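You operate a simulated robot arm through the tools that you are given. There is no shell and no other tool.

You run a simulated robot arm. Do the job below in one go: nothing can be reset, and whatever is moved stays where it is left.

## Task
Set the controls near the table top. At the end: the pitch gauge lever is set to down; the balancer arm is set to down; the balancer lever is set to clamped; the pitch gauge button is switched on; whatever was shut is shut again. Leave all else as you found it, and nothing knocked over. The pitch gauge lever goes to its stop. The balancer arm goes to its stop. The balancer lever goes to its stop.

The check looks at the end state, three seconds after you hand in, the way a careful person would. Anything else that was tipped, shoved, dropped, spilled or broken makes it a failure.

## Robot
A 7-joint arm with a two-finger parallel gripper, fixed in place. Base frame: the origin is on the floor under the middle of its stand, x ahead of it, y to its left, z up; the work surface is at about z = 760. Units: mm, degrees, N and s.
It reaches about 1479 mm from its shoulder. Its first joint turns from -166.0 to 166.0 degrees. Payload 4.4 kg.
The TCP is the grasp point between the finger pads, 23 mm short of the fingertips. In the tool frame z runs along the fingers and y along their closing line. Largest opening 94 mm; finger width 38, thickness 10; the body of the gripper, 54 by 96 mm, starts 39 mm behind the TCP.
Orientation is told as [roll, pitch, yaw] about the base's x, y, z axes, in that order, counted from this pose: with the fingers straight down and closing along the base's y, the tool's x points along the base's -x, its y along +y and its z along -z.

## Interface
- The arm moves only by the tool play_rows. Its argument "targets" is text: rows parted by semicolons, each of 7 numbers parted by spaces: the shift along the tool's x, y, z in mm, then the turn, a rotation vector about the tool's x, y, z in degrees, then the gripper command, from -1 (fully open) to 1 (shut), values between in proportion. In form: tx ty tz rx ry rz gripper; .... A call has 1 to 20 rows; each row is the pose to reach, as a shift and turn from the pose commanded when the call began, along the tool's axes at that moment. A row lasts 0.2 s, in which the tool goes at most 50 mm and 8.6 degrees; a call with a longer step from one row to the next is refused whole, and so is a gripper value outside its range. Where a pose cannot be reached the arm comes as near as it can. A force on the tool above 40 N (or 10 N above the force at the start of the call, whichever is more), or a blocked arm, ends the call early, and 0.2 s more pass. Each finger travels about 72 mm/s and halts on what it meets, pressing with about 44 N; the grip force reading is that of the motor and also rises with nothing between the fingers. The clock runs only during rows and for 0.2 s after the last one: add rows that repeat a pose to give the fingers time. It gives the time, the measured TCP pose, the force on the tool (base axes), the opening and the grip force at its end, in the units of the frame above (readings bear some noise), with the torque about the TCP (base axes, N m) and any sound that the robot's microphone picked up.
- Cameras (640 x 400 px; columns grow to the right, rows downward): "scene" is fixed at [48, 500.7, 1492.9]; the picture's right is [-0.69, -0.73, 0.00], its down [-0.42, 0.40, -0.81] and it looks along [0.59, -0.56, -0.58] (base axes); focal length 368 px, centre (320, 200). "wrist" rides on the gripper at [86, 16, -74] in the tool frame; the picture's right is [-0.18, 0.98, 0.00], its down [-0.58, -0.11, -0.81] and it looks along [-0.79, -0.15, 0.59] (tool axes); focal length 243 px, centre (320, 200). There is no depth. A picture from a camera that has moved, and an enlarged one, comes with that camera's place and axes in the base frame and with its lens.
- capture(camera): a new picture of that camera. The clock stands still meanwhile.
- enlarge(camera, box): a new picture of the part [left, top, right, bottom] of that camera's present view, enlarged. The clock stands still meanwhile.
- job_done(): hands the job in; it is judged then, once.

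Nothing tells you positions but the pictures and the camera data. Unless the task says otherwise, let go and move clear before handing in.

The tools are called after ">>>" as a command line: name --argument value ..., lists and objects as JSON in quotes. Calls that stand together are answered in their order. play_rows: Moves the arm, as the interface text tells. Its arguments: {"type":"object","properties":{"targets":{"type":"string"}},"required":["targets"]} The other tools are called the same way: capture (camera) takes a picture; enlarge (camera, box) takes an enlarged picture of a part of a camera's view; job_done () hands the job in.

At the start:

```text
time: 0.0
position: [548.9, -243.5, 1105.8]
ee_rot: [0.0, 0.0, 0.0]
wrist_force: [0.8, 0.5, 0.0]
torque: [0.01, 0.01, 0.03]
width: 93.8
gripper_force: 0.0
```

scene: 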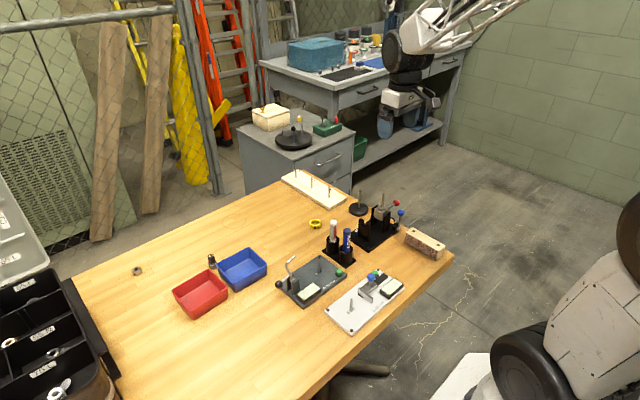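
wrist: 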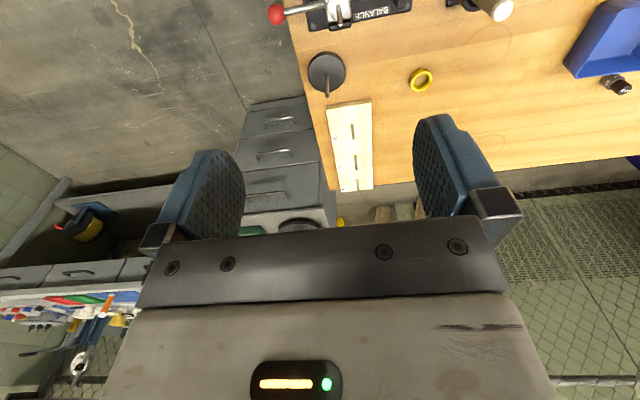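

I see a wooden table with several small devices: one dark plate, one white plate, and a black one labelled "BALANCE...". I'll enlarge the scene view to identify them before I move.

>>> enlarge --camera "scene" --box '[260, 180, 460, 340]'

>>> enlarge --camera "scene" --box '[340, 180, 420, 260]'

>>> enlarge --camera "scene" --box '[270, 240, 350, 310]'

>>> enlarge --camera "scene" --box '[320, 260, 410, 340]'

>>> enlarge --camera "wrist" --box '[240, 0, 540, 120]'

```text
2.50 times, centred on (360, 260) of scene
camera zoom: at [48.0, 500.7, 1492.9], right [-0.69, -0.73, 0.0], down [-0.42, 0.4, -0.81], along [0.59, -0.56, -0.58], focal length 921 px, centre (220, 50)
```

zoom: 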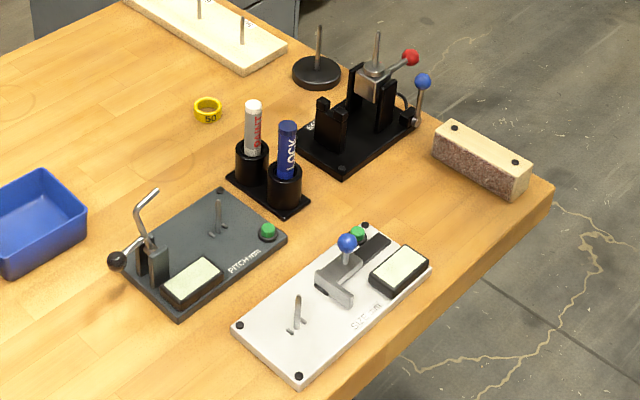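

```text
5.00 times, centred on (380, 220) of scene
camera zoom: at [48.0, 500.7, 1492.9], right [-0.69, -0.73, 0.0], down [-0.42, 0.4, -0.81], along [0.59, -0.56, -0.58], focal length 1841 px, centre (20, 100)
```

zoom: 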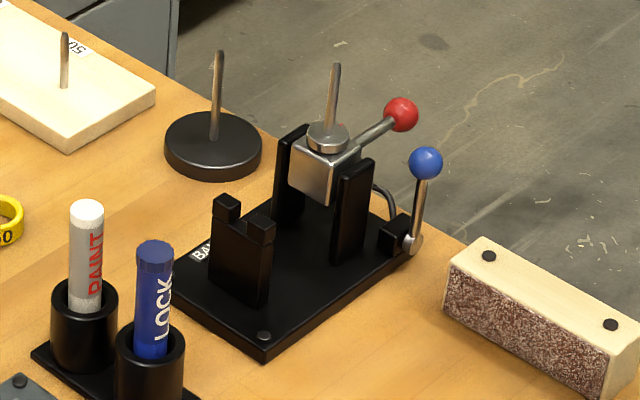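

```text
5.71 times, centred on (310, 275) of scene
camera zoom: at [48.0, 500.7, 1492.9], right [-0.69, -0.73, 0.0], down [-0.42, 0.4, -0.81], along [0.59, -0.56, -0.58], focal length 2104 px, centre (377, -229)
```

zoom: 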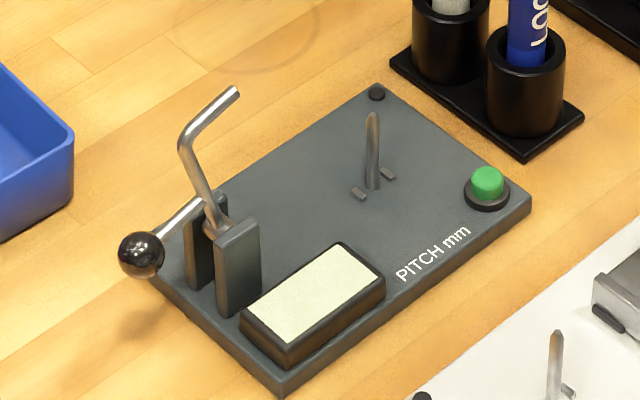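

```text
5.00 times, centred on (365, 300) of scene
camera zoom: at [48.0, 500.7, 1492.9], right [-0.69, -0.73, 0.0], down [-0.42, 0.4, -0.81], along [0.59, -0.56, -0.58], focal length 1841 px, centre (95, -300)
```

zoom: 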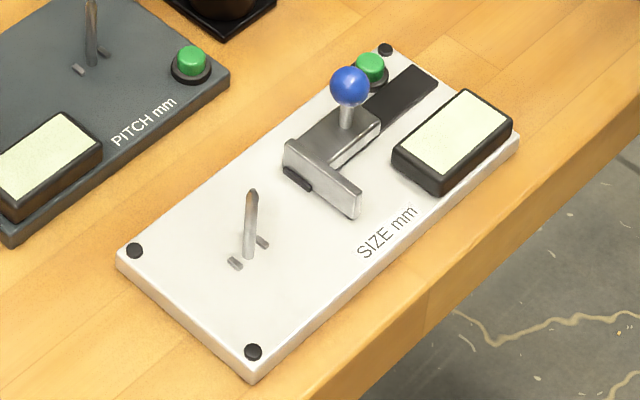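

```text
2.13 times, centred on (390, 60) of wrist
camera zoom: at [463.3, -227.5, 1180.5], right [0.18, 0.98, 0.0], down [0.58, -0.11, 0.81], along [0.79, -0.15, -0.59], focal length 518 px, centre (171, 499)
```

zoom: 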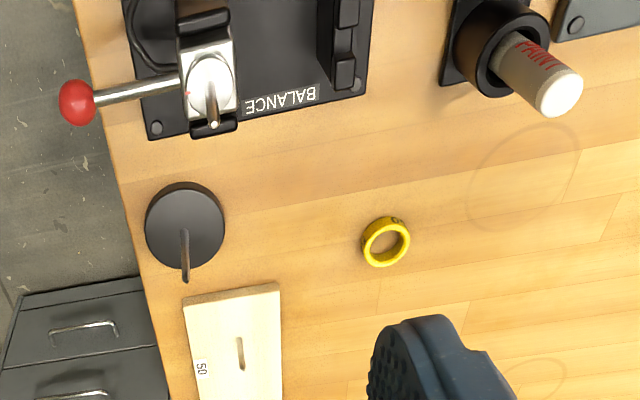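

The balancer is at the far right with a red-ball handle on a pivoting block and a blue-ball side lever. The pitch gauge is the dark plate with a black-ball lever and a green button. I'll move the wrist camera over each for close views.

>>> play_rows --targets "20 7 24 0 0 0 -1; 40 14 48 0 0 0 -1; 60 21 72 0 0 0 -1; 79 28 96 0 0 0 -1; 79 28 96 0 0 0 -1"

>>> capture --camera "wrist"

>>> enlarge --camera "wrist" --box '[200, 0, 440, 150]'

```text
time: 1.2
position: [471.6, -214.9, 1010.4]
ee_rot: [0.0, 0.0, 0.1]
wrist_force: [-0.7, 0.4, -0.3]
torque: [0.0, 0.0, -0.01]
width: 94.0
gripper_force: 0.0
```

```text
taken
camera wrist: at [385.4, -198.1, 1084.2], right [0.18, 0.98, 0.0], down [0.58, -0.11, 0.81], along [0.79, -0.15, -0.59], focal length 243 px, centre (320, 200)
```

wrist: 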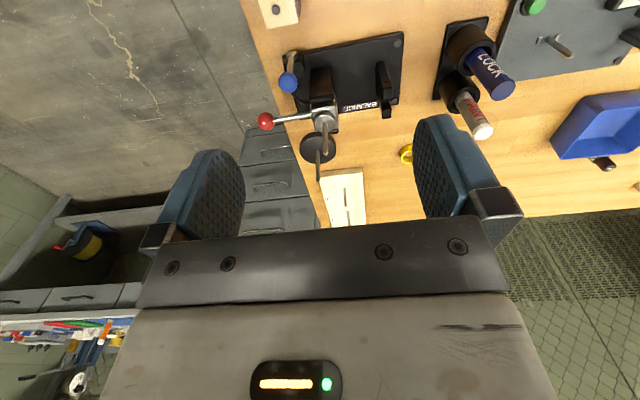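

```text
2.67 times, centred on (320, 75) of wrist
camera zoom: at [385.4, -198.1, 1084.2], right [0.18, 0.98, 0.0], down [0.58, -0.11, 0.81], along [0.79, -0.15, -0.59], focal length 647 px, centre (320, 533)
```

zoom: 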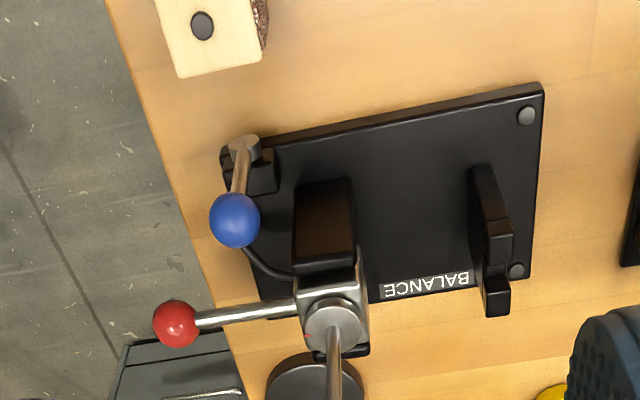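

The balancer plate spans x≈508–602 and y≈-267 to -125. The block with its pin pivots about x at about (550,-225,832), with a notched rest at y≈-152, so "down" should mean the pin lying in the notch. Next I'll look at the pitch gauge.

>>> play_rows --targets "2 46 0 0 0 0 -1; 4 92 0 0 0 0 -1; 6 138 0 0 0 0 -1; 8 184 0 0 0 0 -1; 10 230 0 0 0 0 -1; 12 275 0 0 0 0 -1; 12 275 0 0 0 0 -1"

>>> capture --camera "wrist"

>>> enlarge --camera "wrist" --box '[200, 0, 440, 150]'

```text
time: 2.8
position: [459.5, 59.7, 1009.5]
ee_rot: [-0.1, 0.1, 0.0]
wrist_force: [0.4, -0.3, 0.2]
torque: [0.0, 0.03, 0.0]
width: 93.9
gripper_force: 0.1
```

```text
taken
camera wrist: at [373.7, 76.6, 1083.4], right [0.18, 0.98, 0.0], down [0.58, -0.11, 0.81], along [0.79, -0.15, -0.59], focal length 243 px, centre (320, 200)
```

wrist: 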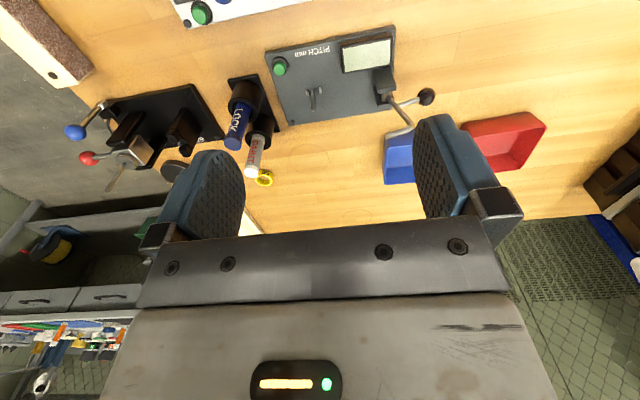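

```text
2.67 times, centred on (320, 75) of wrist
camera zoom: at [373.7, 76.6, 1083.4], right [0.18, 0.98, 0.0], down [0.58, -0.11, 0.81], along [0.79, -0.15, -0.59], focal length 647 px, centre (320, 533)
```

zoom: 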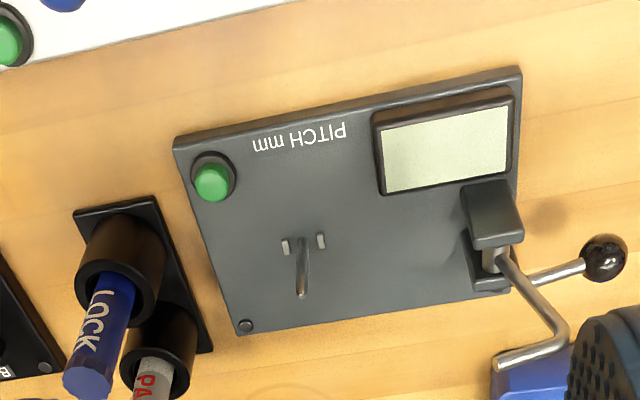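

The pitch lever pivots at about (546,123,811). Its ball is at (543,166,828), its elbow at (544,139,875) and its tip at (542,113,886). The work pin is at y≈36, so "down" should mean the bent arm swung over toward -y. I'll close the gripper, come in behind the arm on the +y side, and check before pushing.

>>> play_rows --targets "-28 35 0 0 0 0 1; -56 70 0 0 0 0 1; -83.5 106 0 0 0 0 1; -83.5 106 40 0 0 0 1; -83.5 106 80 0 0 0 1; -83.5 106 105 0 0 0 1; -83.5 106 105 0 0 0 1"

>>> capture --camera "wrist"

>>> enlarge --camera "scene" --box '[240, 200, 360, 310]'

```text
time: 4.4
position: [544.7, 164.5, 905.3]
ee_rot: [-0.1, -0.1, 0.0]
wrist_force: [0.1, 0.8, 0.2]
torque: [-0.01, -0.01, -0.02]
width: 0.1
gripper_force: 42.7
```

```text
taken
camera wrist: at [458.4, 181.4, 979.5], right [0.18, 0.98, 0.0], down [0.58, -0.11, 0.81], along [0.79, -0.15, -0.59], focal length 243 px, centre (320, 200)
```

wrist: 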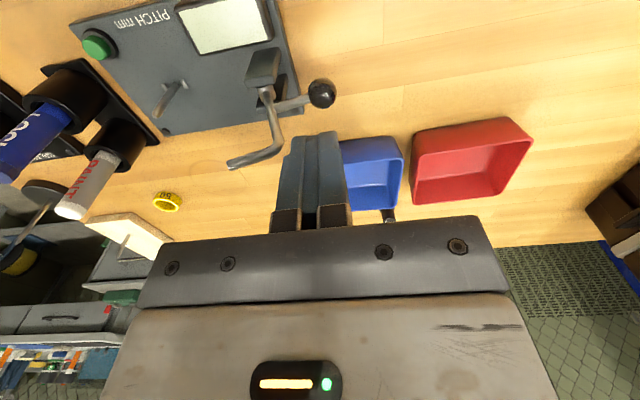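

```text
3.64 times, centred on (300, 255) of scene
camera zoom: at [48.0, 500.7, 1492.9], right [-0.69, -0.73, 0.0], down [-0.42, 0.4, -0.81], along [0.59, -0.56, -0.58], focal length 1339 px, centre (393, 0)
```

zoom: 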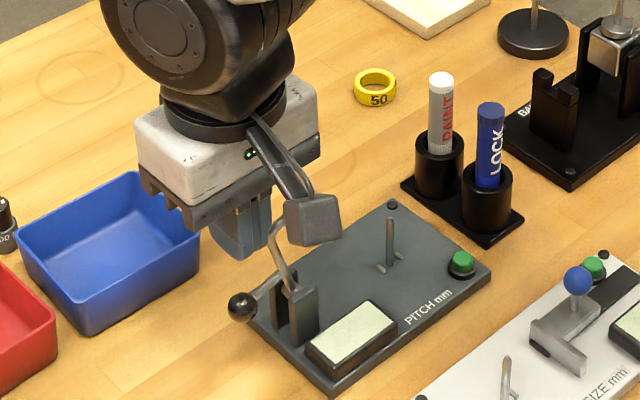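

The closed fingers are behind the arm, clear of it and above the ball. I'll lower them slightly and push slowly toward -y, watching the force.

>>> play_rows --targets "0 0 14 0 0 0 1; 0 0 27 0 0 0 1; 0 -8 27 0 0 0 1; 0 -16 27 0 0 0 1; 0 -23 27 0 0 0 1; 0 -30 27 0 0 0 1; 0 -37 27 0 0 0 1; 0 -44 27 0 0 0 1"

>>> enlarge --camera "scene" --box '[240, 200, 360, 310]'

>>> capture --camera "wrist"

```text
time: 6.2
position: [540.9, 120.1, 878.8]
ee_rot: [0.0, 0.0, 0.0]
wrist_force: [-0.8, 0.8, -0.4]
torque: [-0.01, -0.02, 0.0]
width: 0.0
gripper_force: 42.2
```

```text
3.64 times, centred on (300, 255) of scene
camera zoom: at [48.0, 500.7, 1492.9], right [-0.69, -0.73, 0.0], down [-0.42, 0.4, -0.81], along [0.59, -0.56, -0.58], focal length 1339 px, centre (393, 0)
```

zoom: 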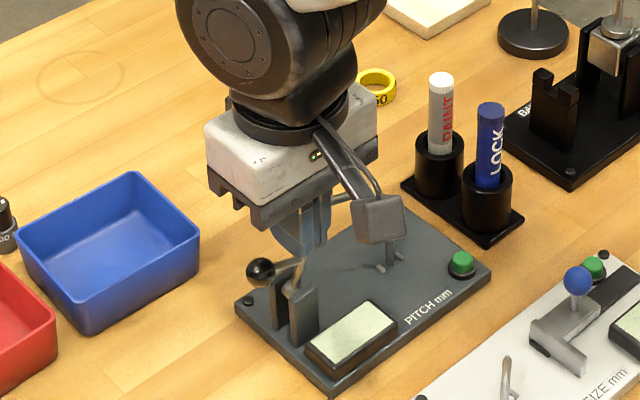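

```text
taken
camera wrist: at [455.2, 137.2, 952.5], right [0.18, 0.98, 0.0], down [0.58, -0.11, 0.81], along [0.79, -0.15, -0.59], focal length 243 px, centre (320, 200)
```

wrist: 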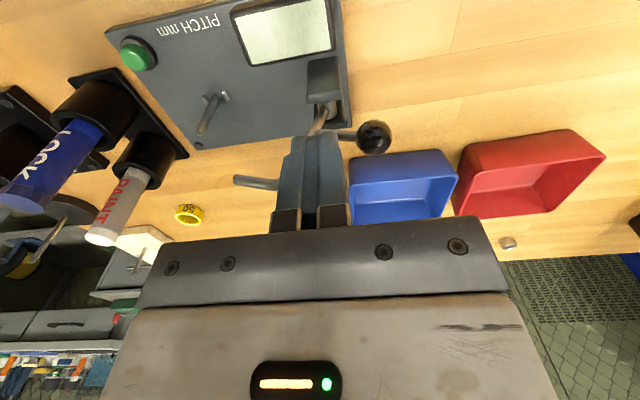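

The lever is following freely and the ball is rising behind the fingers, as expected. I'll continue along the arc toward -y and down.

>>> play_rows --targets "0 -8 0 0 0 0 1; 0 -14 0 0 0 0 1; 0 -20 0 0 0 0 1; 0 -26 1 0 0 0 1; 0 -31 3 0 0 0 1; 0 -35 7 0 0 0 1; 0 -39 12 0 0 0 1; 0 -42 17 0 0 0 1; 0 -44.5 22 0 0 0 1; 0 -47 27 0 0 0 1; 0 -49.5 32 0 0 0 1"

>>> enlarge --camera "scene" --box '[240, 200, 360, 310]'

>>> capture --camera "wrist"

```text
time: 8.6
position: [540.4, 70.0, 845.9]
ee_rot: [0.0, -0.1, 0.0]
wrist_force: [-0.3, -0.2, -0.9]
torque: [-0.05, 0.0, -0.03]
width: 0.0
gripper_force: 42.4
```

```text
3.64 times, centred on (300, 255) of scene
camera zoom: at [48.0, 500.7, 1492.9], right [-0.69, -0.73, 0.0], down [-0.42, 0.4, -0.81], along [0.59, -0.56, -0.58], focal length 1339 px, centre (393, 0)
```

zoom: 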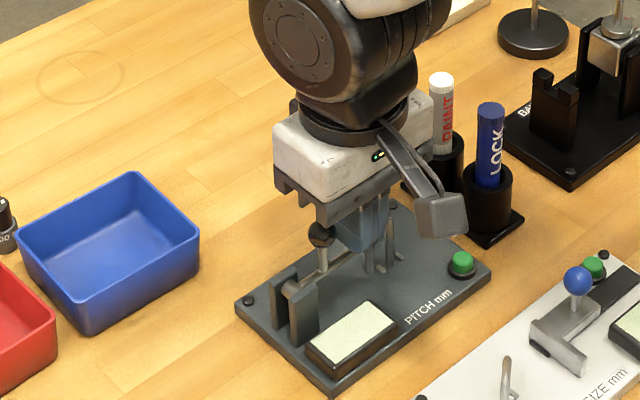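

```text
taken
camera wrist: at [455.6, 87.0, 920.5], right [0.18, 0.98, 0.0], down [0.58, -0.11, 0.81], along [0.79, -0.15, -0.59], focal length 243 px, centre (320, 200)
```

wrist: 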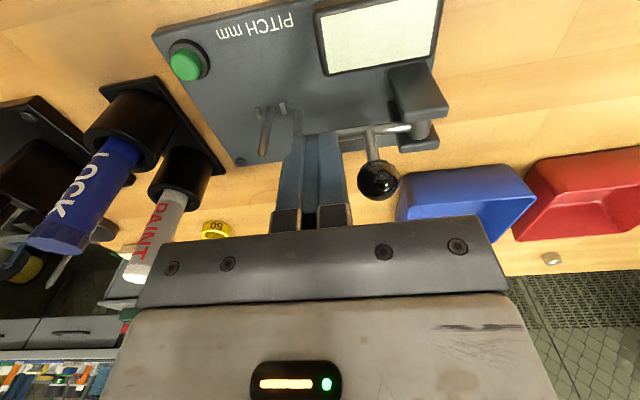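

The arm is almost horizontal. I'll keep pressing down in small steps until it meets its stop.

>>> play_rows --targets "0 -1 4 0 0 0 1; 0 -2 8 0 0 0 1; 0 -2.5 11 0 0 0 1; 0 -3 14 0 0 0 1; 0 -3 17 0 0 0 1; 0 -3 20 0 0 0 1"

>>> enlarge --camera "scene" --box '[270, 220, 360, 310]'

>>> enlarge --camera "wrist" --box '[200, 60, 480, 240]'

```text
time: 9.6
position: [541.8, 67.5, 834.3]
ee_rot: [0.0, -0.1, 0.0]
wrist_force: [-14.4, -0.8, 26.5]
torque: [0.11, 0.25, 0.07]
width: 0.0
gripper_force: 42.5
stopped in row 4: the force on the tool passed its limit at 50 N (the readings are from after the stop); the commanded pose is now the measured one
```

```text
4.44 times, centred on (315, 265) of scene
camera zoom: at [48.0, 500.7, 1492.9], right [-0.69, -0.73, 0.0], down [-0.42, 0.4, -0.81], along [0.59, -0.56, -0.58], focal length 1637 px, centre (342, -89)
```

zoom: 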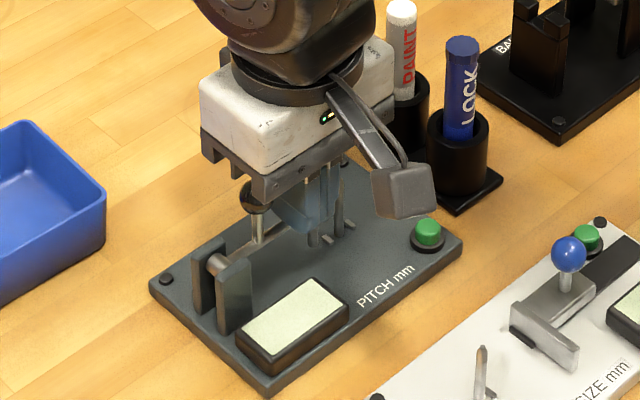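

```text
2.22 times, centred on (340, 150) of wrist
camera zoom: at [455.5, 85.1, 908.7], right [0.18, 0.98, 0.0], down [0.58, -0.11, 0.81], along [0.79, -0.15, -0.59], focal length 539 px, centre (276, 311)
```

zoom: 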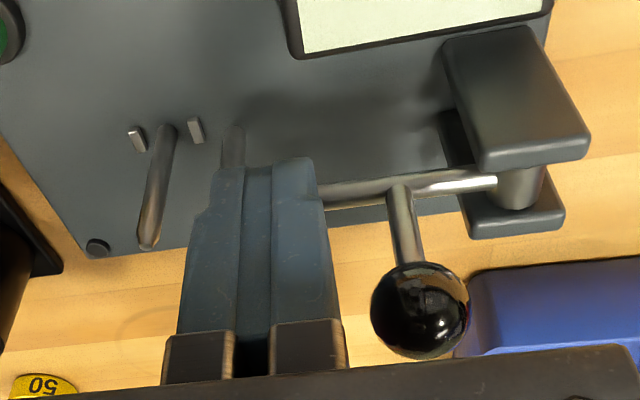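

The push stopped on force with the arm horizontal, which looks like its stop. I'll lift straight up and see whether the lever stays there.

>>> play_rows --targets "0 -2 -8 0 0 0 1; 0 -4 -20 0 0 0 1; 0 -6 -45 0 0 0 1; 0 -8 -85 0 0 0 1; 0 -10 -125 0 0 0 1; 0 -10 -125 0 0 0 1"

>>> enlarge --camera "scene" --box '[270, 220, 360, 310]'

>>> enlarge --camera "wrist" --box '[200, 0, 480, 180]'

```text
time: 11.0
position: [538.2, 58.2, 960.2]
ee_rot: [0.1, 0.0, 0.0]
wrist_force: [-0.7, 0.7, 0.3]
torque: [0.0, -0.01, 0.01]
width: 0.3
gripper_force: 42.8
```

```text
4.44 times, centred on (315, 265) of scene
camera zoom: at [48.0, 500.7, 1492.9], right [-0.69, -0.73, 0.0], down [-0.42, 0.4, -0.81], along [0.59, -0.56, -0.58], focal length 1637 px, centre (342, -89)
```

zoom: 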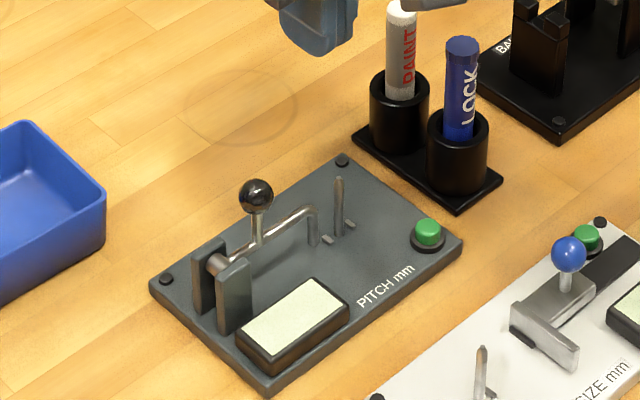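

```text
2.22 times, centred on (340, 90) of wrist
camera zoom: at [451.9, 75.1, 1034.4], right [0.18, 0.98, 0.0], down [0.58, -0.11, 0.81], along [0.79, -0.15, -0.59], focal length 539 px, centre (276, 444)
```

zoom: 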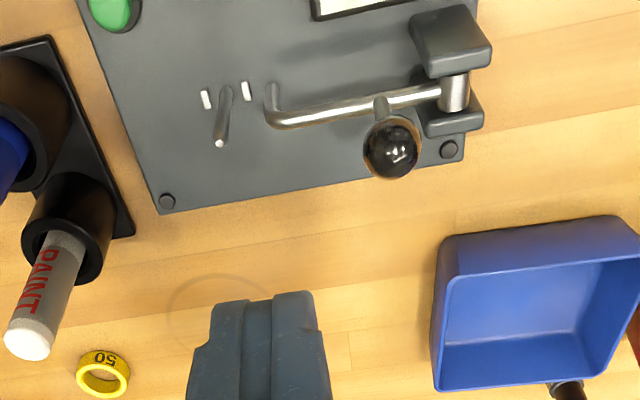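

The pitch lever is down and holding. Next is the green button at about (500,4,789). The LOCK marker stands close by at about (520,-45) with its top near z=888, so I'll tilt the gripper 30° so that its body leans away from the marker.

>>> play_rows --targets "10 -13 0 7.5 0 0 1; 20 -26 0 15 0 0 1; 29 -39 0 22.5 0 0 1; 38.2 -51.4 0 30 0 0 1; 38.2 -51.4 40 30 0 0 1; 38.2 -51.4 80 30 0 0 1; 38.2 -51.4 110 30 0 0 1; 38.2 -51.4 110 30 0 0 1"

>>> enlarge --camera "scene" --box '[280, 200, 400, 300]'

>>> capture --camera "wrist"

```text
time: 12.8
position: [502.0, 6.1, 851.3]
ee_rot: [-29.9, -0.1, 0.0]
wrist_force: [0.2, -1.0, 0.5]
torque: [0.01, 0.01, 0.0]
width: 0.2
gripper_force: 42.3
```

```text
4.00 times, centred on (340, 250) of scene
camera zoom: at [48.0, 500.7, 1492.9], right [-0.69, -0.73, 0.0], down [-0.42, 0.4, -0.81], along [0.59, -0.56, -0.58], focal length 1473 px, centre (240, 0)
```

zoom: 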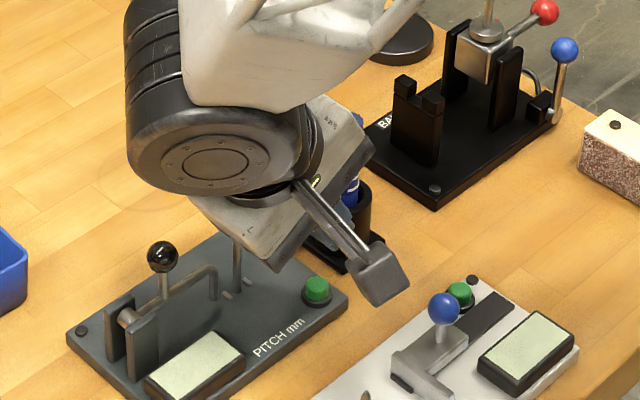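

```text
taken
camera wrist: at [416.4, 57.9, 906.3], right [0.18, 0.85, -0.49], down [0.58, 0.31, 0.75], along [0.79, -0.42, -0.44], focal length 243 px, centre (320, 200)
```

wrist: 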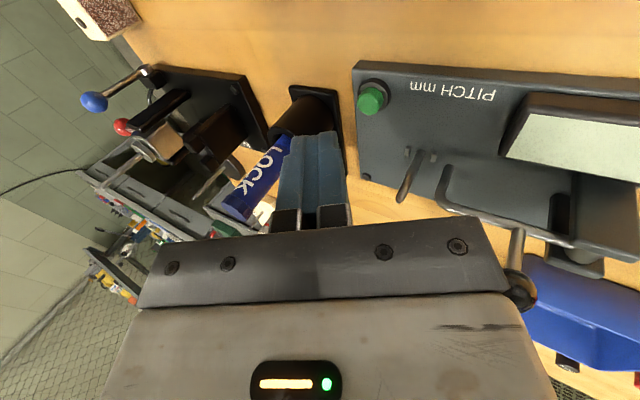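

The fingertip edge is about 37 mm straight above the button and the marker is clear. I'll go straight down in small steps to press it once.

>>> play_rows --targets "1 7 12.1 0 0 0 1; 2 14.9 23.7 0 0 0 1; 2 16.4 26.3 0 0 0 1; 2 17.4 28.1 0 0 0 1; 2 18.4 29.8 0 0 0 1; 2 18.9 30.7 0 0 0 1"

>>> enlarge --camera "wrist" --box '[240, 40, 480, 190]'

>>> enlarge --camera "scene" --box '[290, 220, 390, 300]'

```text
time: 14.2
position: [502.3, 7.7, 813.2]
ee_rot: [-30.0, -0.2, 0.0]
wrist_force: [-0.1, -0.3, 0.0]
torque: [-0.02, 0.03, 0.0]
width: 0.1
gripper_force: 42.6
```

```text
2.67 times, centred on (360, 115) of wrist
camera zoom: at [415.9, 59.7, 869.4], right [0.19, 0.85, -0.49], down [0.58, 0.31, 0.75], along [0.79, -0.42, -0.44], focal length 647 px, centre (213, 427)
```

zoom: 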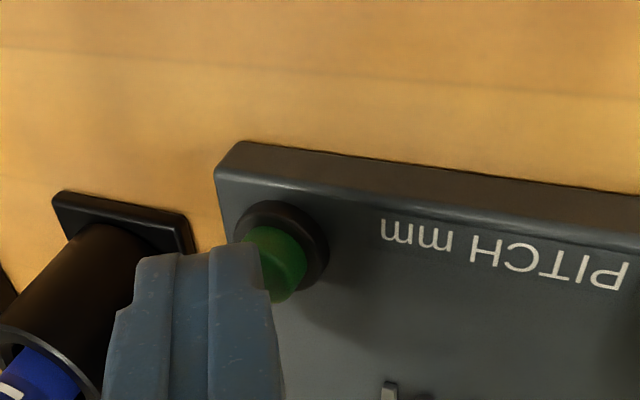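

```text
5.00 times, centred on (340, 260) of scene
camera zoom: at [48.0, 500.7, 1492.9], right [-0.69, -0.73, 0.0], down [-0.42, 0.4, -0.81], along [0.59, -0.56, -0.58], focal length 1841 px, centre (220, -100)
```

zoom: 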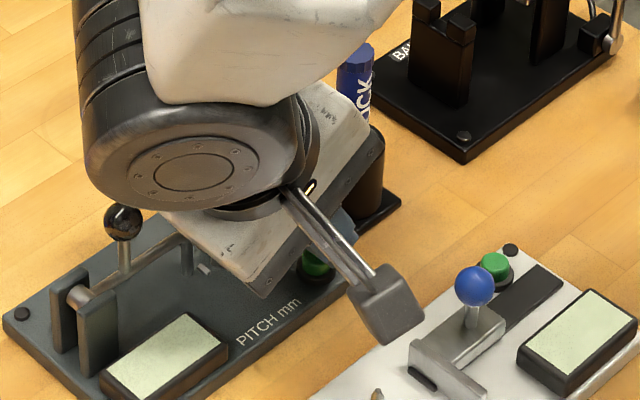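

The fingertip's lower edge is just above the button with no contact yet. I'll nudge it slightly toward +y and keep pressing down.

>>> play_rows --targets "2 1.7 -1 0 0 0 1; 2 2.7 0.7 0 0 0 1; 2 3.2 1.6 0 0 0 1; 2 3.7 2.5 0 0 0 1; 2 4.2 3.3 0 0 0 1; 2 4.7 4.2 0 0 0 1; 2 5.2 5.1 0 0 0 1; 2 5.7 5.9 0 0 0 1"

>>> enlarge --camera "wrist" --box '[240, 40, 480, 190]'

```text
time: 16.0
position: [499.8, 10.1, 804.4]
ee_rot: [-30.0, -0.1, 0.0]
wrist_force: [-0.4, 0.1, 1.1]
torque: [0.0, -0.04, -0.01]
width: 0.0
gripper_force: 41.9
heard: click
```

```text
2.67 times, centred on (360, 115) of wrist
camera zoom: at [413.6, 61.8, 860.9], right [0.18, 0.85, -0.49], down [0.58, 0.31, 0.75], along [0.79, -0.42, -0.44], focal length 647 px, centre (213, 427)
```

zoom: 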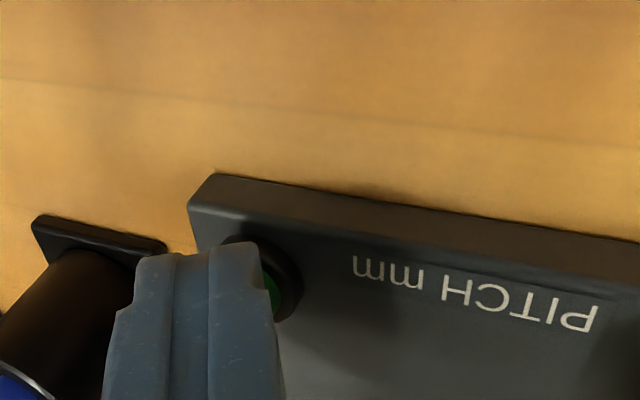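

I heard a click, so the button has been pressed. I'll lift straight up and check the button and display.

>>> play_rows --targets "0 -5 -8.7 0 0 0 1; 0 -20 -34.6 0 0 0 1; 0 -40 -69.3 0 0 0 1; 0 -60 -103.9 0 0 0 1; 0 -75 -129.9 0 0 0 1; 0 -75 -129.9 0 0 0 1"

>>> enlarge --camera "scene" --box '[270, 220, 370, 310]'

>>> enlarge --camera "wrist" --box '[240, 0, 600, 200]'

```text
time: 17.4
position: [501.5, 12.0, 954.5]
ee_rot: [-30.1, 0.1, 0.0]
wrist_force: [-0.2, -0.1, 0.2]
torque: [0.02, 0.02, -0.01]
width: 0.1
gripper_force: 42.5
```

```text
4.44 times, centred on (320, 265) of scene
camera zoom: at [48.0, 500.7, 1492.9], right [-0.69, -0.73, 0.0], down [-0.42, 0.4, -0.81], along [0.59, -0.56, -0.58], focal length 1637 px, centre (320, -89)
```

zoom: 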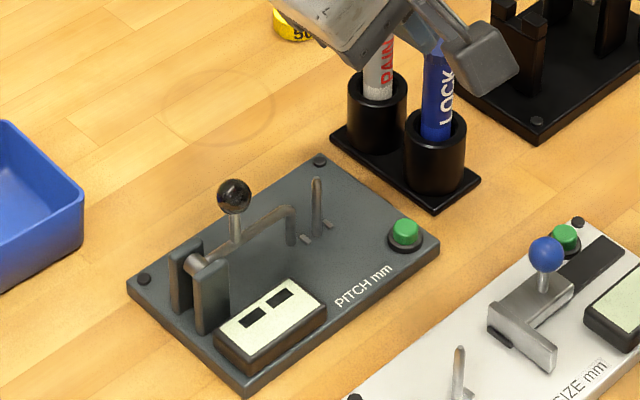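

```text
1.78 times, centred on (420, 100) of wrist
camera zoom: at [414.7, 63.6, 1010.4], right [0.18, 0.85, -0.49], down [0.58, 0.31, 0.75], along [0.79, -0.42, -0.44], focal length 431 px, centre (142, 378)
```

zoom: 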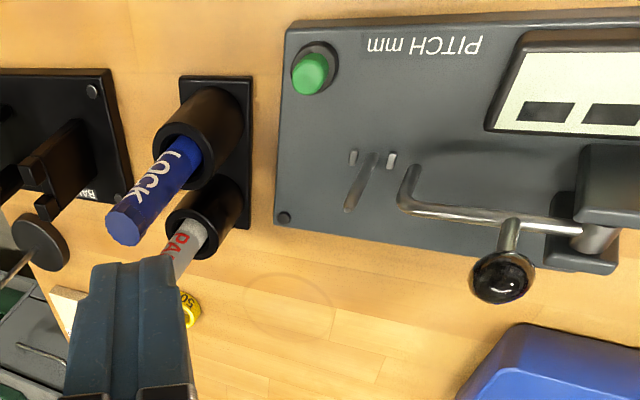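

The display has lit up, so the pitch gauge is on and its lever is down. Next I'll straighten the gripper, rise, and travel over to the balancer.

>>> play_rows --targets "0 -12.5 -21.6 -7.5 0 0 1; 0 -25 -43.3 -15 0 0 1; 0 -25 -43.3 -22.5 0 0 1; 0 -25 -43.3 -30 0 0 1; 0 -25 -43.3 -30 0 0 1"

```text
time: 18.6
position: [498.7, 11.6, 1003.4]
ee_rot: [0.2, -0.1, 0.0]
wrist_force: [0.4, 0.6, -0.2]
torque: [0.01, -0.01, -0.03]
width: 0.0
gripper_force: 42.8
```

>>> enlarge --camera "scene" --box '[370, 190, 420, 240]'

>>> play_rows --targets "8 -45 8 0 0 0 1; 16 -90 16 0 0 0 1; 24 -135 24 0 0 0 1; 32 -180 32 0 0 0 1; 40 -220 40 0 0 0 1; 40 -220 40 0 0 0 1"

>>> enlarge --camera "wrist" --box '[200, 0, 440, 150]'

```text
8.00 times, centred on (395, 215) of scene
camera zoom: at [48.0, 500.7, 1492.9], right [-0.69, -0.73, 0.0], down [-0.42, 0.4, -0.81], along [0.59, -0.56, -0.58], focal length 2946 px, centre (-280, 80)
```

zoom: 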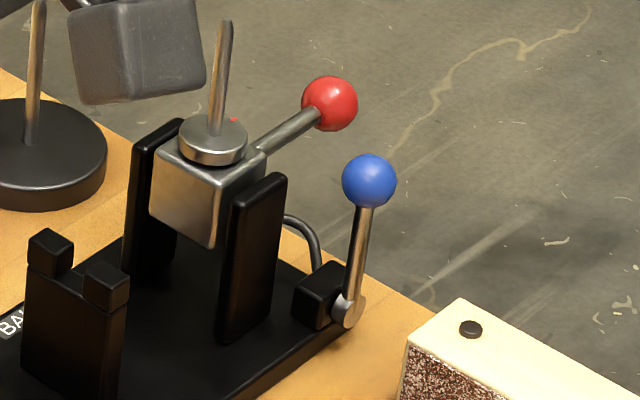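

```text
time: 20.0
position: [459.1, -214.1, 965.0]
ee_rot: [0.0, -0.1, 0.0]
wrist_force: [-0.3, -0.1, 0.0]
torque: [0.0, 0.0, 0.01]
width: 0.0
gripper_force: 42.6
```

```text
2.67 times, centred on (320, 75) of wrist
camera zoom: at [371.6, -197.2, 1038.1], right [0.18, 0.98, 0.0], down [0.58, -0.11, 0.81], along [0.79, -0.15, -0.59], focal length 647 px, centre (320, 533)
```

zoom: 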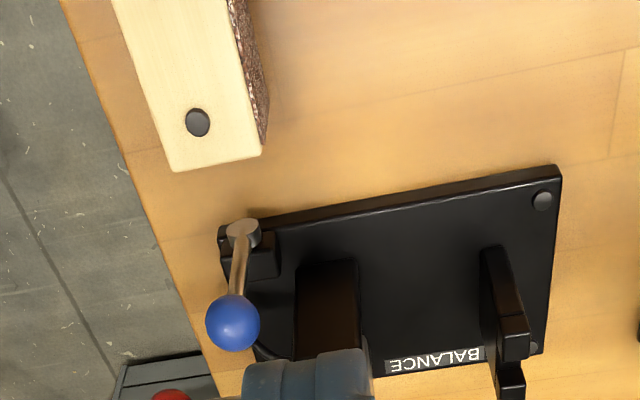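

The arm (pin vertical, red handle pointing toward -y) looks ready to tip into the notch. I'll place the closed fingers on the -y side of the pin, above the red rod, and verify.

>>> play_rows --targets "-30 -13 0 0 0 0 1; -60 -26 0 0 0 0 1; -91 -39 0 0 0 0 1; -91 -39 30 0 0 0 1; -91 -39 62 0 0 0 1; -91 -39 62 0 0 0 1"

>>> enlarge --camera "scene" --box '[340, 150, 440, 250]'

>>> capture --camera "wrist"

```text
time: 21.4
position: [550.4, -250.3, 903.9]
ee_rot: [0.0, -0.1, 0.0]
wrist_force: [0.5, -0.9, 0.3]
torque: [0.0, 0.01, 0.05]
width: 0.3
gripper_force: 42.3
```

```text
4.00 times, centred on (390, 200) of scene
camera zoom: at [48.0, 500.7, 1492.9], right [-0.69, -0.73, 0.0], down [-0.42, 0.4, -0.81], along [0.59, -0.56, -0.58], focal length 1473 px, centre (40, 200)
```

zoom: 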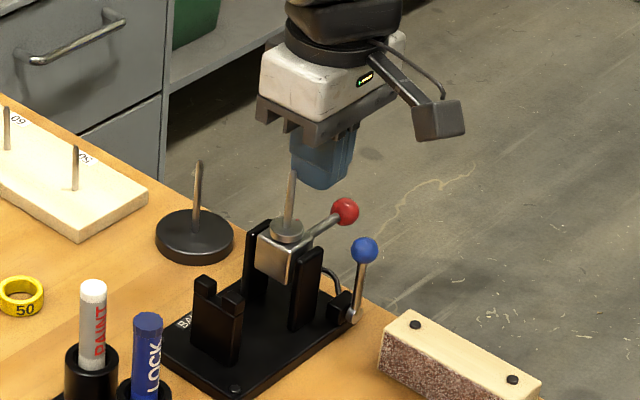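

```text
taken
camera wrist: at [465.0, -232.9, 977.7], right [0.18, 0.98, 0.0], down [0.58, -0.11, 0.81], along [0.79, -0.15, -0.59], focal length 243 px, centre (320, 200)
```

wrist: 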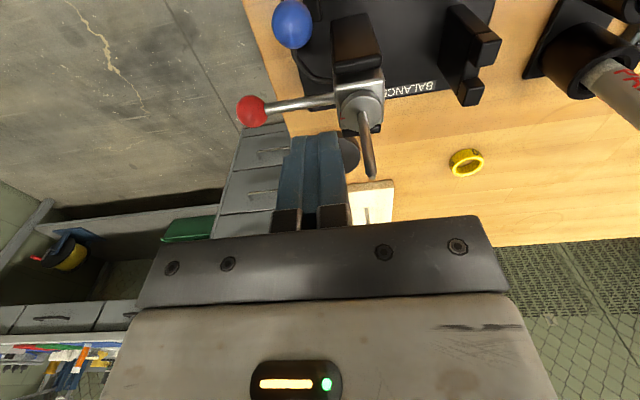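

The pin tip is at about (550,-225,904) and the fingers are just behind it. I'll push it slowly toward +y along its arc.

>>> play_rows --targets "0 6 0 0 0 0 1; 0 12 0 0 0 0 1; 0 18 0 0 0 0 1; 0 25 0 0 0 0 1; 0 32 0 0 0 0 1; 0 40 0 0 0 0 1; 0 46 0 0 0 0 1; 0 51 0.5 0 0 0 1"

>>> enlarge --camera "scene" --box '[340, 150, 440, 250]'

>>> capture --camera "wrist"

```text
time: 23.2
position: [549.9, -199.1, 903.7]
ee_rot: [-0.1, -0.1, 0.0]
wrist_force: [-0.4, -0.5, -0.7]
torque: [0.0, -0.01, -0.02]
width: 0.1
gripper_force: 42.7
```

```text
4.00 times, centred on (390, 200) of scene
camera zoom: at [48.0, 500.7, 1492.9], right [-0.69, -0.73, 0.0], down [-0.42, 0.4, -0.81], along [0.59, -0.56, -0.58], focal length 1473 px, centre (40, 200)
```

zoom: 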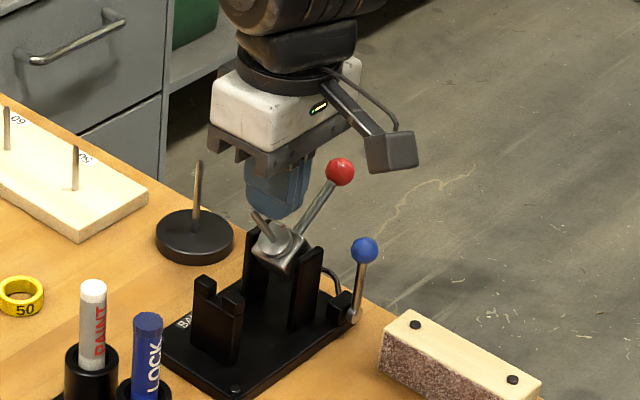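

```text
taken
camera wrist: at [464.3, -181.8, 977.2], right [0.18, 0.98, 0.0], down [0.58, -0.11, 0.81], along [0.79, -0.15, -0.59], focal length 243 px, centre (320, 200)
```

wrist: 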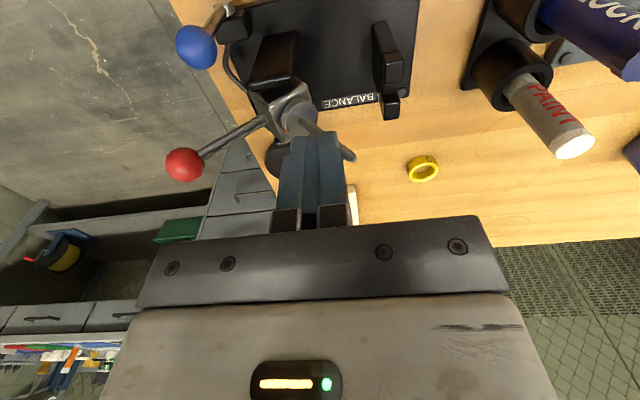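

The arm tips as expected and the red handle is rising. I'll continue along the arc.

>>> play_rows --targets "0 5 2.5 0 0 0 1; 0 9.5 5.5 0 0 0 1; 0 13.5 9.5 0 0 0 1; 0 17 13.5 0 0 0 1; 0 20 17.5 0 0 0 1; 0 22 21 0 0 0 1"

>>> enlarge --camera "scene" --box '[340, 150, 440, 250]'

>>> capture --camera "wrist"

```text
time: 24.6
position: [549.5, -175.9, 881.0]
ee_rot: [0.0, -0.2, 0.1]
wrist_force: [-0.5, -0.1, 0.0]
torque: [0.0, 0.0, 0.03]
width: 0.1
gripper_force: 42.4
```

```text
4.00 times, centred on (390, 200) of scene
camera zoom: at [48.0, 500.7, 1492.9], right [-0.69, -0.73, 0.0], down [-0.42, 0.4, -0.81], along [0.59, -0.56, -0.58], focal length 1473 px, centre (40, 200)
```

zoom: 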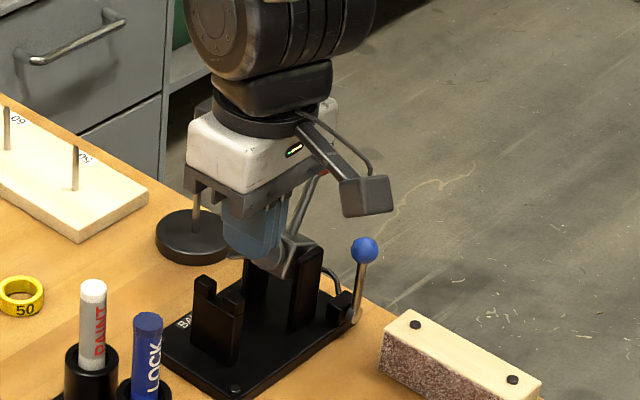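

```text
taken
camera wrist: at [463.2, -158.8, 955.5], right [0.18, 0.98, 0.0], down [0.58, -0.11, 0.81], along [0.79, -0.15, -0.59], focal length 243 px, centre (320, 200)
```

wrist: 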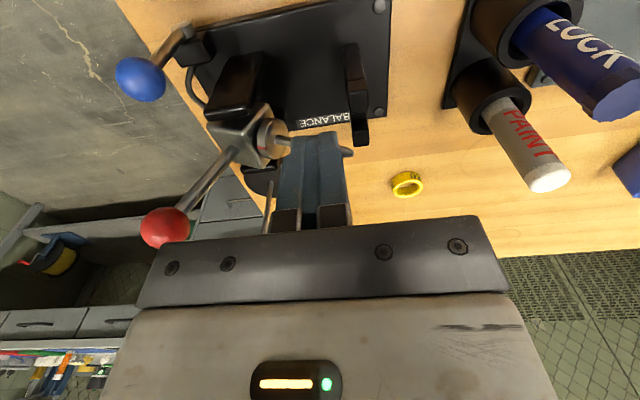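

The arm is about three-quarters of the way down. I'll lift off, move behind the red ball on the -y side, and use that to drive the arm to its stop without crowding the notch.

>>> play_rows --targets "0 0 -20 0 0 0 1; 0 0 -55 0 0 0 1; 0 0 -90 0 0 0 1; 0 -36 -90 0 0 0 1; 0 -74 -90 0 0 0 1; 0 -112 -90 0 0 0 1; 0 -112 -90 0 0 0 1"

>>> enlarge --camera "scene" --box '[340, 150, 440, 250]'

>>> capture --camera "wrist"

```text
time: 26.2
position: [550.1, -289.5, 970.9]
ee_rot: [0.0, -0.2, 0.0]
wrist_force: [-0.3, -0.3, 0.4]
torque: [-0.01, -0.03, 0.04]
width: 0.0
gripper_force: 42.0
```

```text
4.00 times, centred on (390, 200) of scene
camera zoom: at [48.0, 500.7, 1492.9], right [-0.69, -0.73, 0.0], down [-0.42, 0.4, -0.81], along [0.59, -0.56, -0.58], focal length 1473 px, centre (40, 200)
```

zoom: 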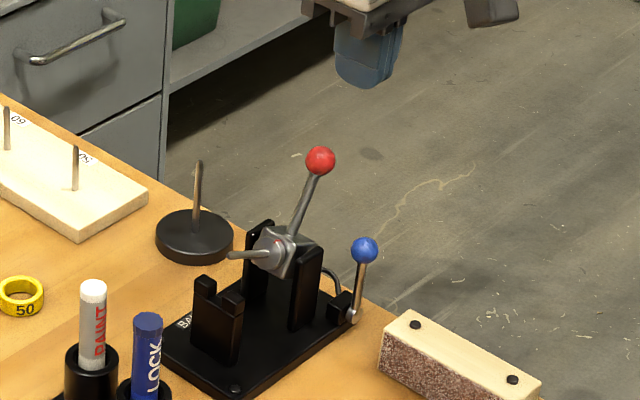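

```text
taken
camera wrist: at [465.5, -272.9, 1045.3], right [0.18, 0.98, 0.0], down [0.58, -0.11, 0.81], along [0.79, -0.15, -0.59], focal length 243 px, centre (320, 200)
```

wrist: 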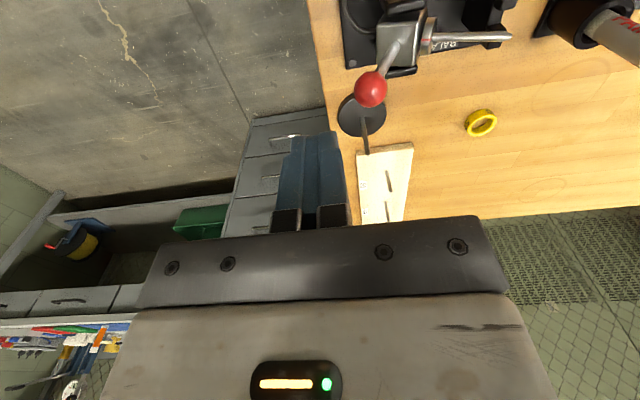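

The arm holds its position and the red ball is at about (550,-257,901). I'll come down behind it and push +y until the stop.

>>> play_rows --targets "0 0 30 0 0 0 1; 0 0 60 0 0 0 1; 0 8 60 0 0 0 1; 0 14 60 0 0 0 1; 0 20 60 0 0 0 1; 0 26 60 0 0 0 1; 0 31 60 0 0 0 1; 0 35 60 0 0 0 1; 0 38 60 0 0 0 1; 0 41 60 0 0 0 1; 0 44 60 0 0 0 1; 0 47 60 0 0 0 1; 0 50 60 0 0 0 1"

>>> enlarge --camera "scene" --box '[340, 150, 440, 250]'

>>> capture --camera "wrist"

```text
time: 28.8
position: [550.5, -244.0, 911.7]
ee_rot: [-0.1, -0.2, -0.1]
wrist_force: [-2.1, -30.5, -5.3]
torque: [-0.38, 0.04, -0.15]
width: 0.0
gripper_force: 42.3
stopped in row 13: the force on the tool passed its limit at 46 N (the readings are from after the stop); the commanded pose is now the measured one
```

```text
4.00 times, centred on (390, 200) of scene
camera zoom: at [48.0, 500.7, 1492.9], right [-0.69, -0.73, 0.0], down [-0.42, 0.4, -0.81], along [0.59, -0.56, -0.58], focal length 1473 px, centre (40, 200)
```

zoom: 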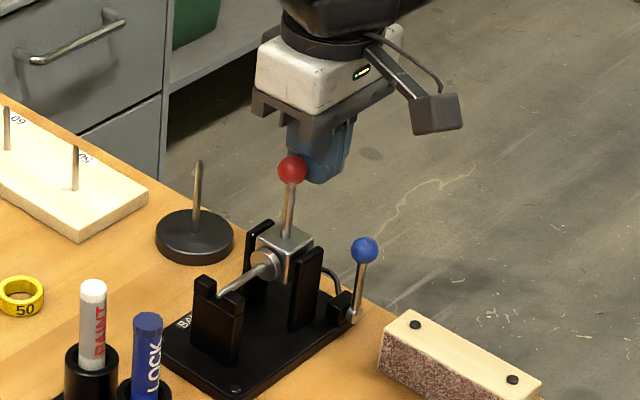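

```text
taken
camera wrist: at [464.3, -226.6, 985.9], right [0.19, 0.98, 0.0], down [0.58, -0.11, 0.81], along [0.79, -0.15, -0.59], focal length 243 px, centre (320, 200)
```

wrist: 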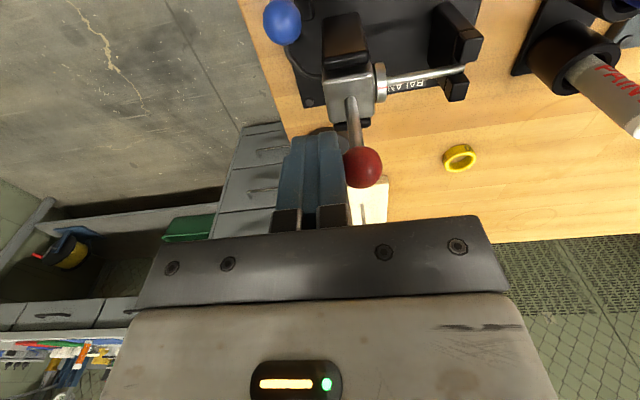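

The arm hit its stop with the pin lying in the notch. I'll back off toward -y, then up, and verify that it stays.

>>> play_rows --targets "0 -12 0 0 0 0 1; 0 -30 0 0 0 0 1; 0 -42 -30 0 0 0 1; 0 -42 -60 0 0 0 1; 0 -42 -60 0 0 0 1"

>>> enlarge --camera "scene" --box '[360, 170, 430, 250]'

>>> enlarge --camera "wrist" --box '[280, 0, 560, 160]'

```text
time: 30.0
position: [549.2, -285.7, 973.9]
ee_rot: [-0.1, -0.1, 0.0]
wrist_force: [0.5, 0.3, -0.7]
torque: [-0.03, 0.0, 0.0]
width: 0.1
gripper_force: 42.5
```

```text
5.00 times, centred on (395, 210) of scene
camera zoom: at [48.0, 500.7, 1492.9], right [-0.69, -0.73, 0.0], down [-0.42, 0.4, -0.81], along [0.59, -0.56, -0.58], focal length 1841 px, centre (-55, 150)
```

zoom: 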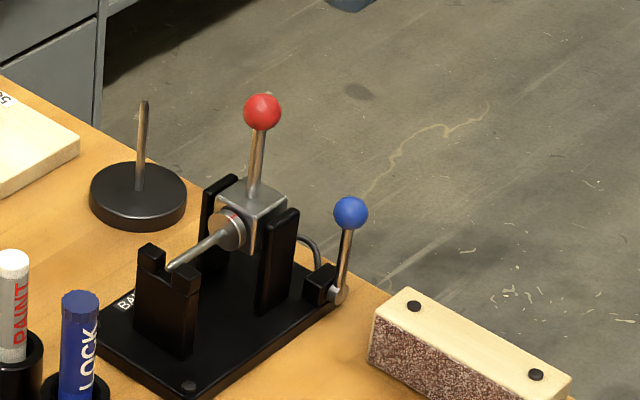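

```text
2.29 times, centred on (420, 80) of wrist
camera zoom: at [462.9, -268.1, 1047.6], right [0.18, 0.98, 0.0], down [0.58, -0.11, 0.81], along [0.79, -0.15, -0.59], focal length 555 px, centre (91, 474)
```

zoom: 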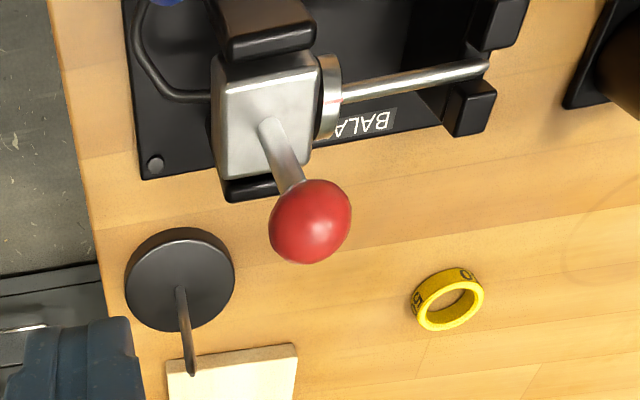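

The balancer arm is down in its notch and holding. Next is the clamp lever, with its blue ball at (502,-253,846) and pivot at (503,-255,782), swinging in the y-z plane. I'll place the fingers on its -y side.

>>> play_rows --targets "26 0 20 0 0 0 1; 51 0 40 0 0 0 1; 51 0 75 0 0 0 1; 51 0 112 0 0 0 1; 51 0 112 0 0 0 1"

>>> enlarge --camera "scene" --box '[360, 170, 430, 250]'

>>> capture --camera "wrist"

```text
time: 31.2
position: [502.7, -285.3, 856.0]
ee_rot: [-0.1, -0.1, -0.1]
wrist_force: [-0.2, -0.1, 0.0]
torque: [0.01, -0.01, 0.0]
width: 0.0
gripper_force: 42.8
```

```text
5.00 times, centred on (395, 210) of scene
camera zoom: at [48.0, 500.7, 1492.9], right [-0.69, -0.73, 0.0], down [-0.42, 0.4, -0.81], along [0.59, -0.56, -0.58], focal length 1841 px, centre (-55, 150)
```

zoom: 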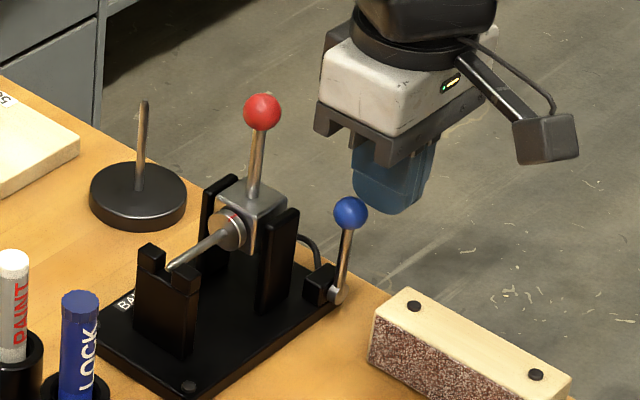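

```text
taken
camera wrist: at [416.6, -267.8, 930.3], right [0.18, 0.98, 0.0], down [0.58, -0.11, 0.81], along [0.79, -0.15, -0.59], focal length 243 px, centre (320, 200)
```

wrist: 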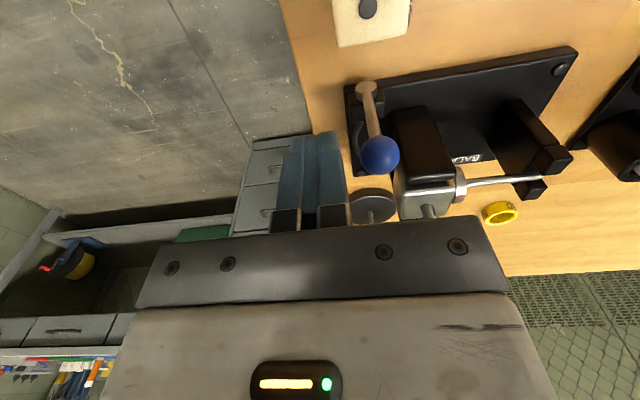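

The fingers are on the -y side of the blue ball. I'll shift a little toward -x for clearance from the red handle and test a gentle push toward +y.

>>> play_rows --targets "7 0 0 0 0 0 1; 7 6 0 0 0 0 1; 7 10 0 0 0 0 1; 7 13 0 0 0 0 1; 7 16 0 0 0 0 1; 7 19 0 0 0 0 1; 7 22 0 0 0 0 1"

>>> enlarge --camera "scene" --box '[360, 170, 430, 250]'

>>> capture --camera "wrist"

```text
time: 32.8
position: [491.4, -262.7, 860.5]
ee_rot: [-0.2, -0.1, 0.0]
wrist_force: [-1.0, -0.1, 0.2]
torque: [0.0, 0.01, 0.02]
width: 0.1
gripper_force: 42.0
```

```text
5.00 times, centred on (395, 210) of scene
camera zoom: at [48.0, 500.7, 1492.9], right [-0.69, -0.73, 0.0], down [-0.42, 0.4, -0.81], along [0.59, -0.56, -0.58], focal length 1841 px, centre (-55, 150)
```

zoom: 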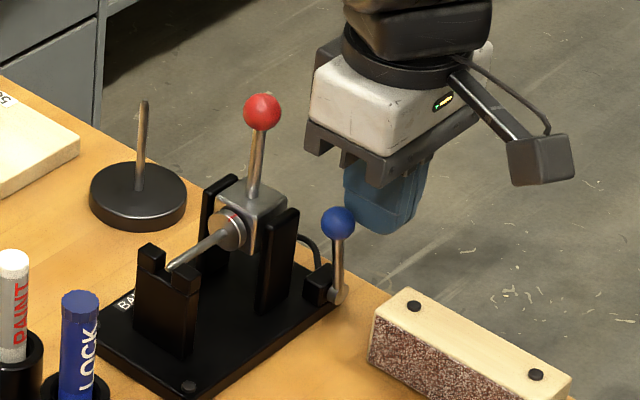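

```text
taken
camera wrist: at [406.5, -245.4, 933.5], right [0.19, 0.98, 0.0], down [0.58, -0.11, 0.81], along [0.79, -0.15, -0.59], focal length 243 px, centre (320, 200)
```

wrist: 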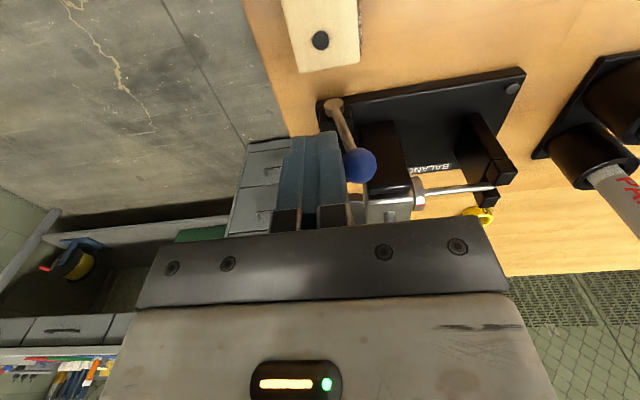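

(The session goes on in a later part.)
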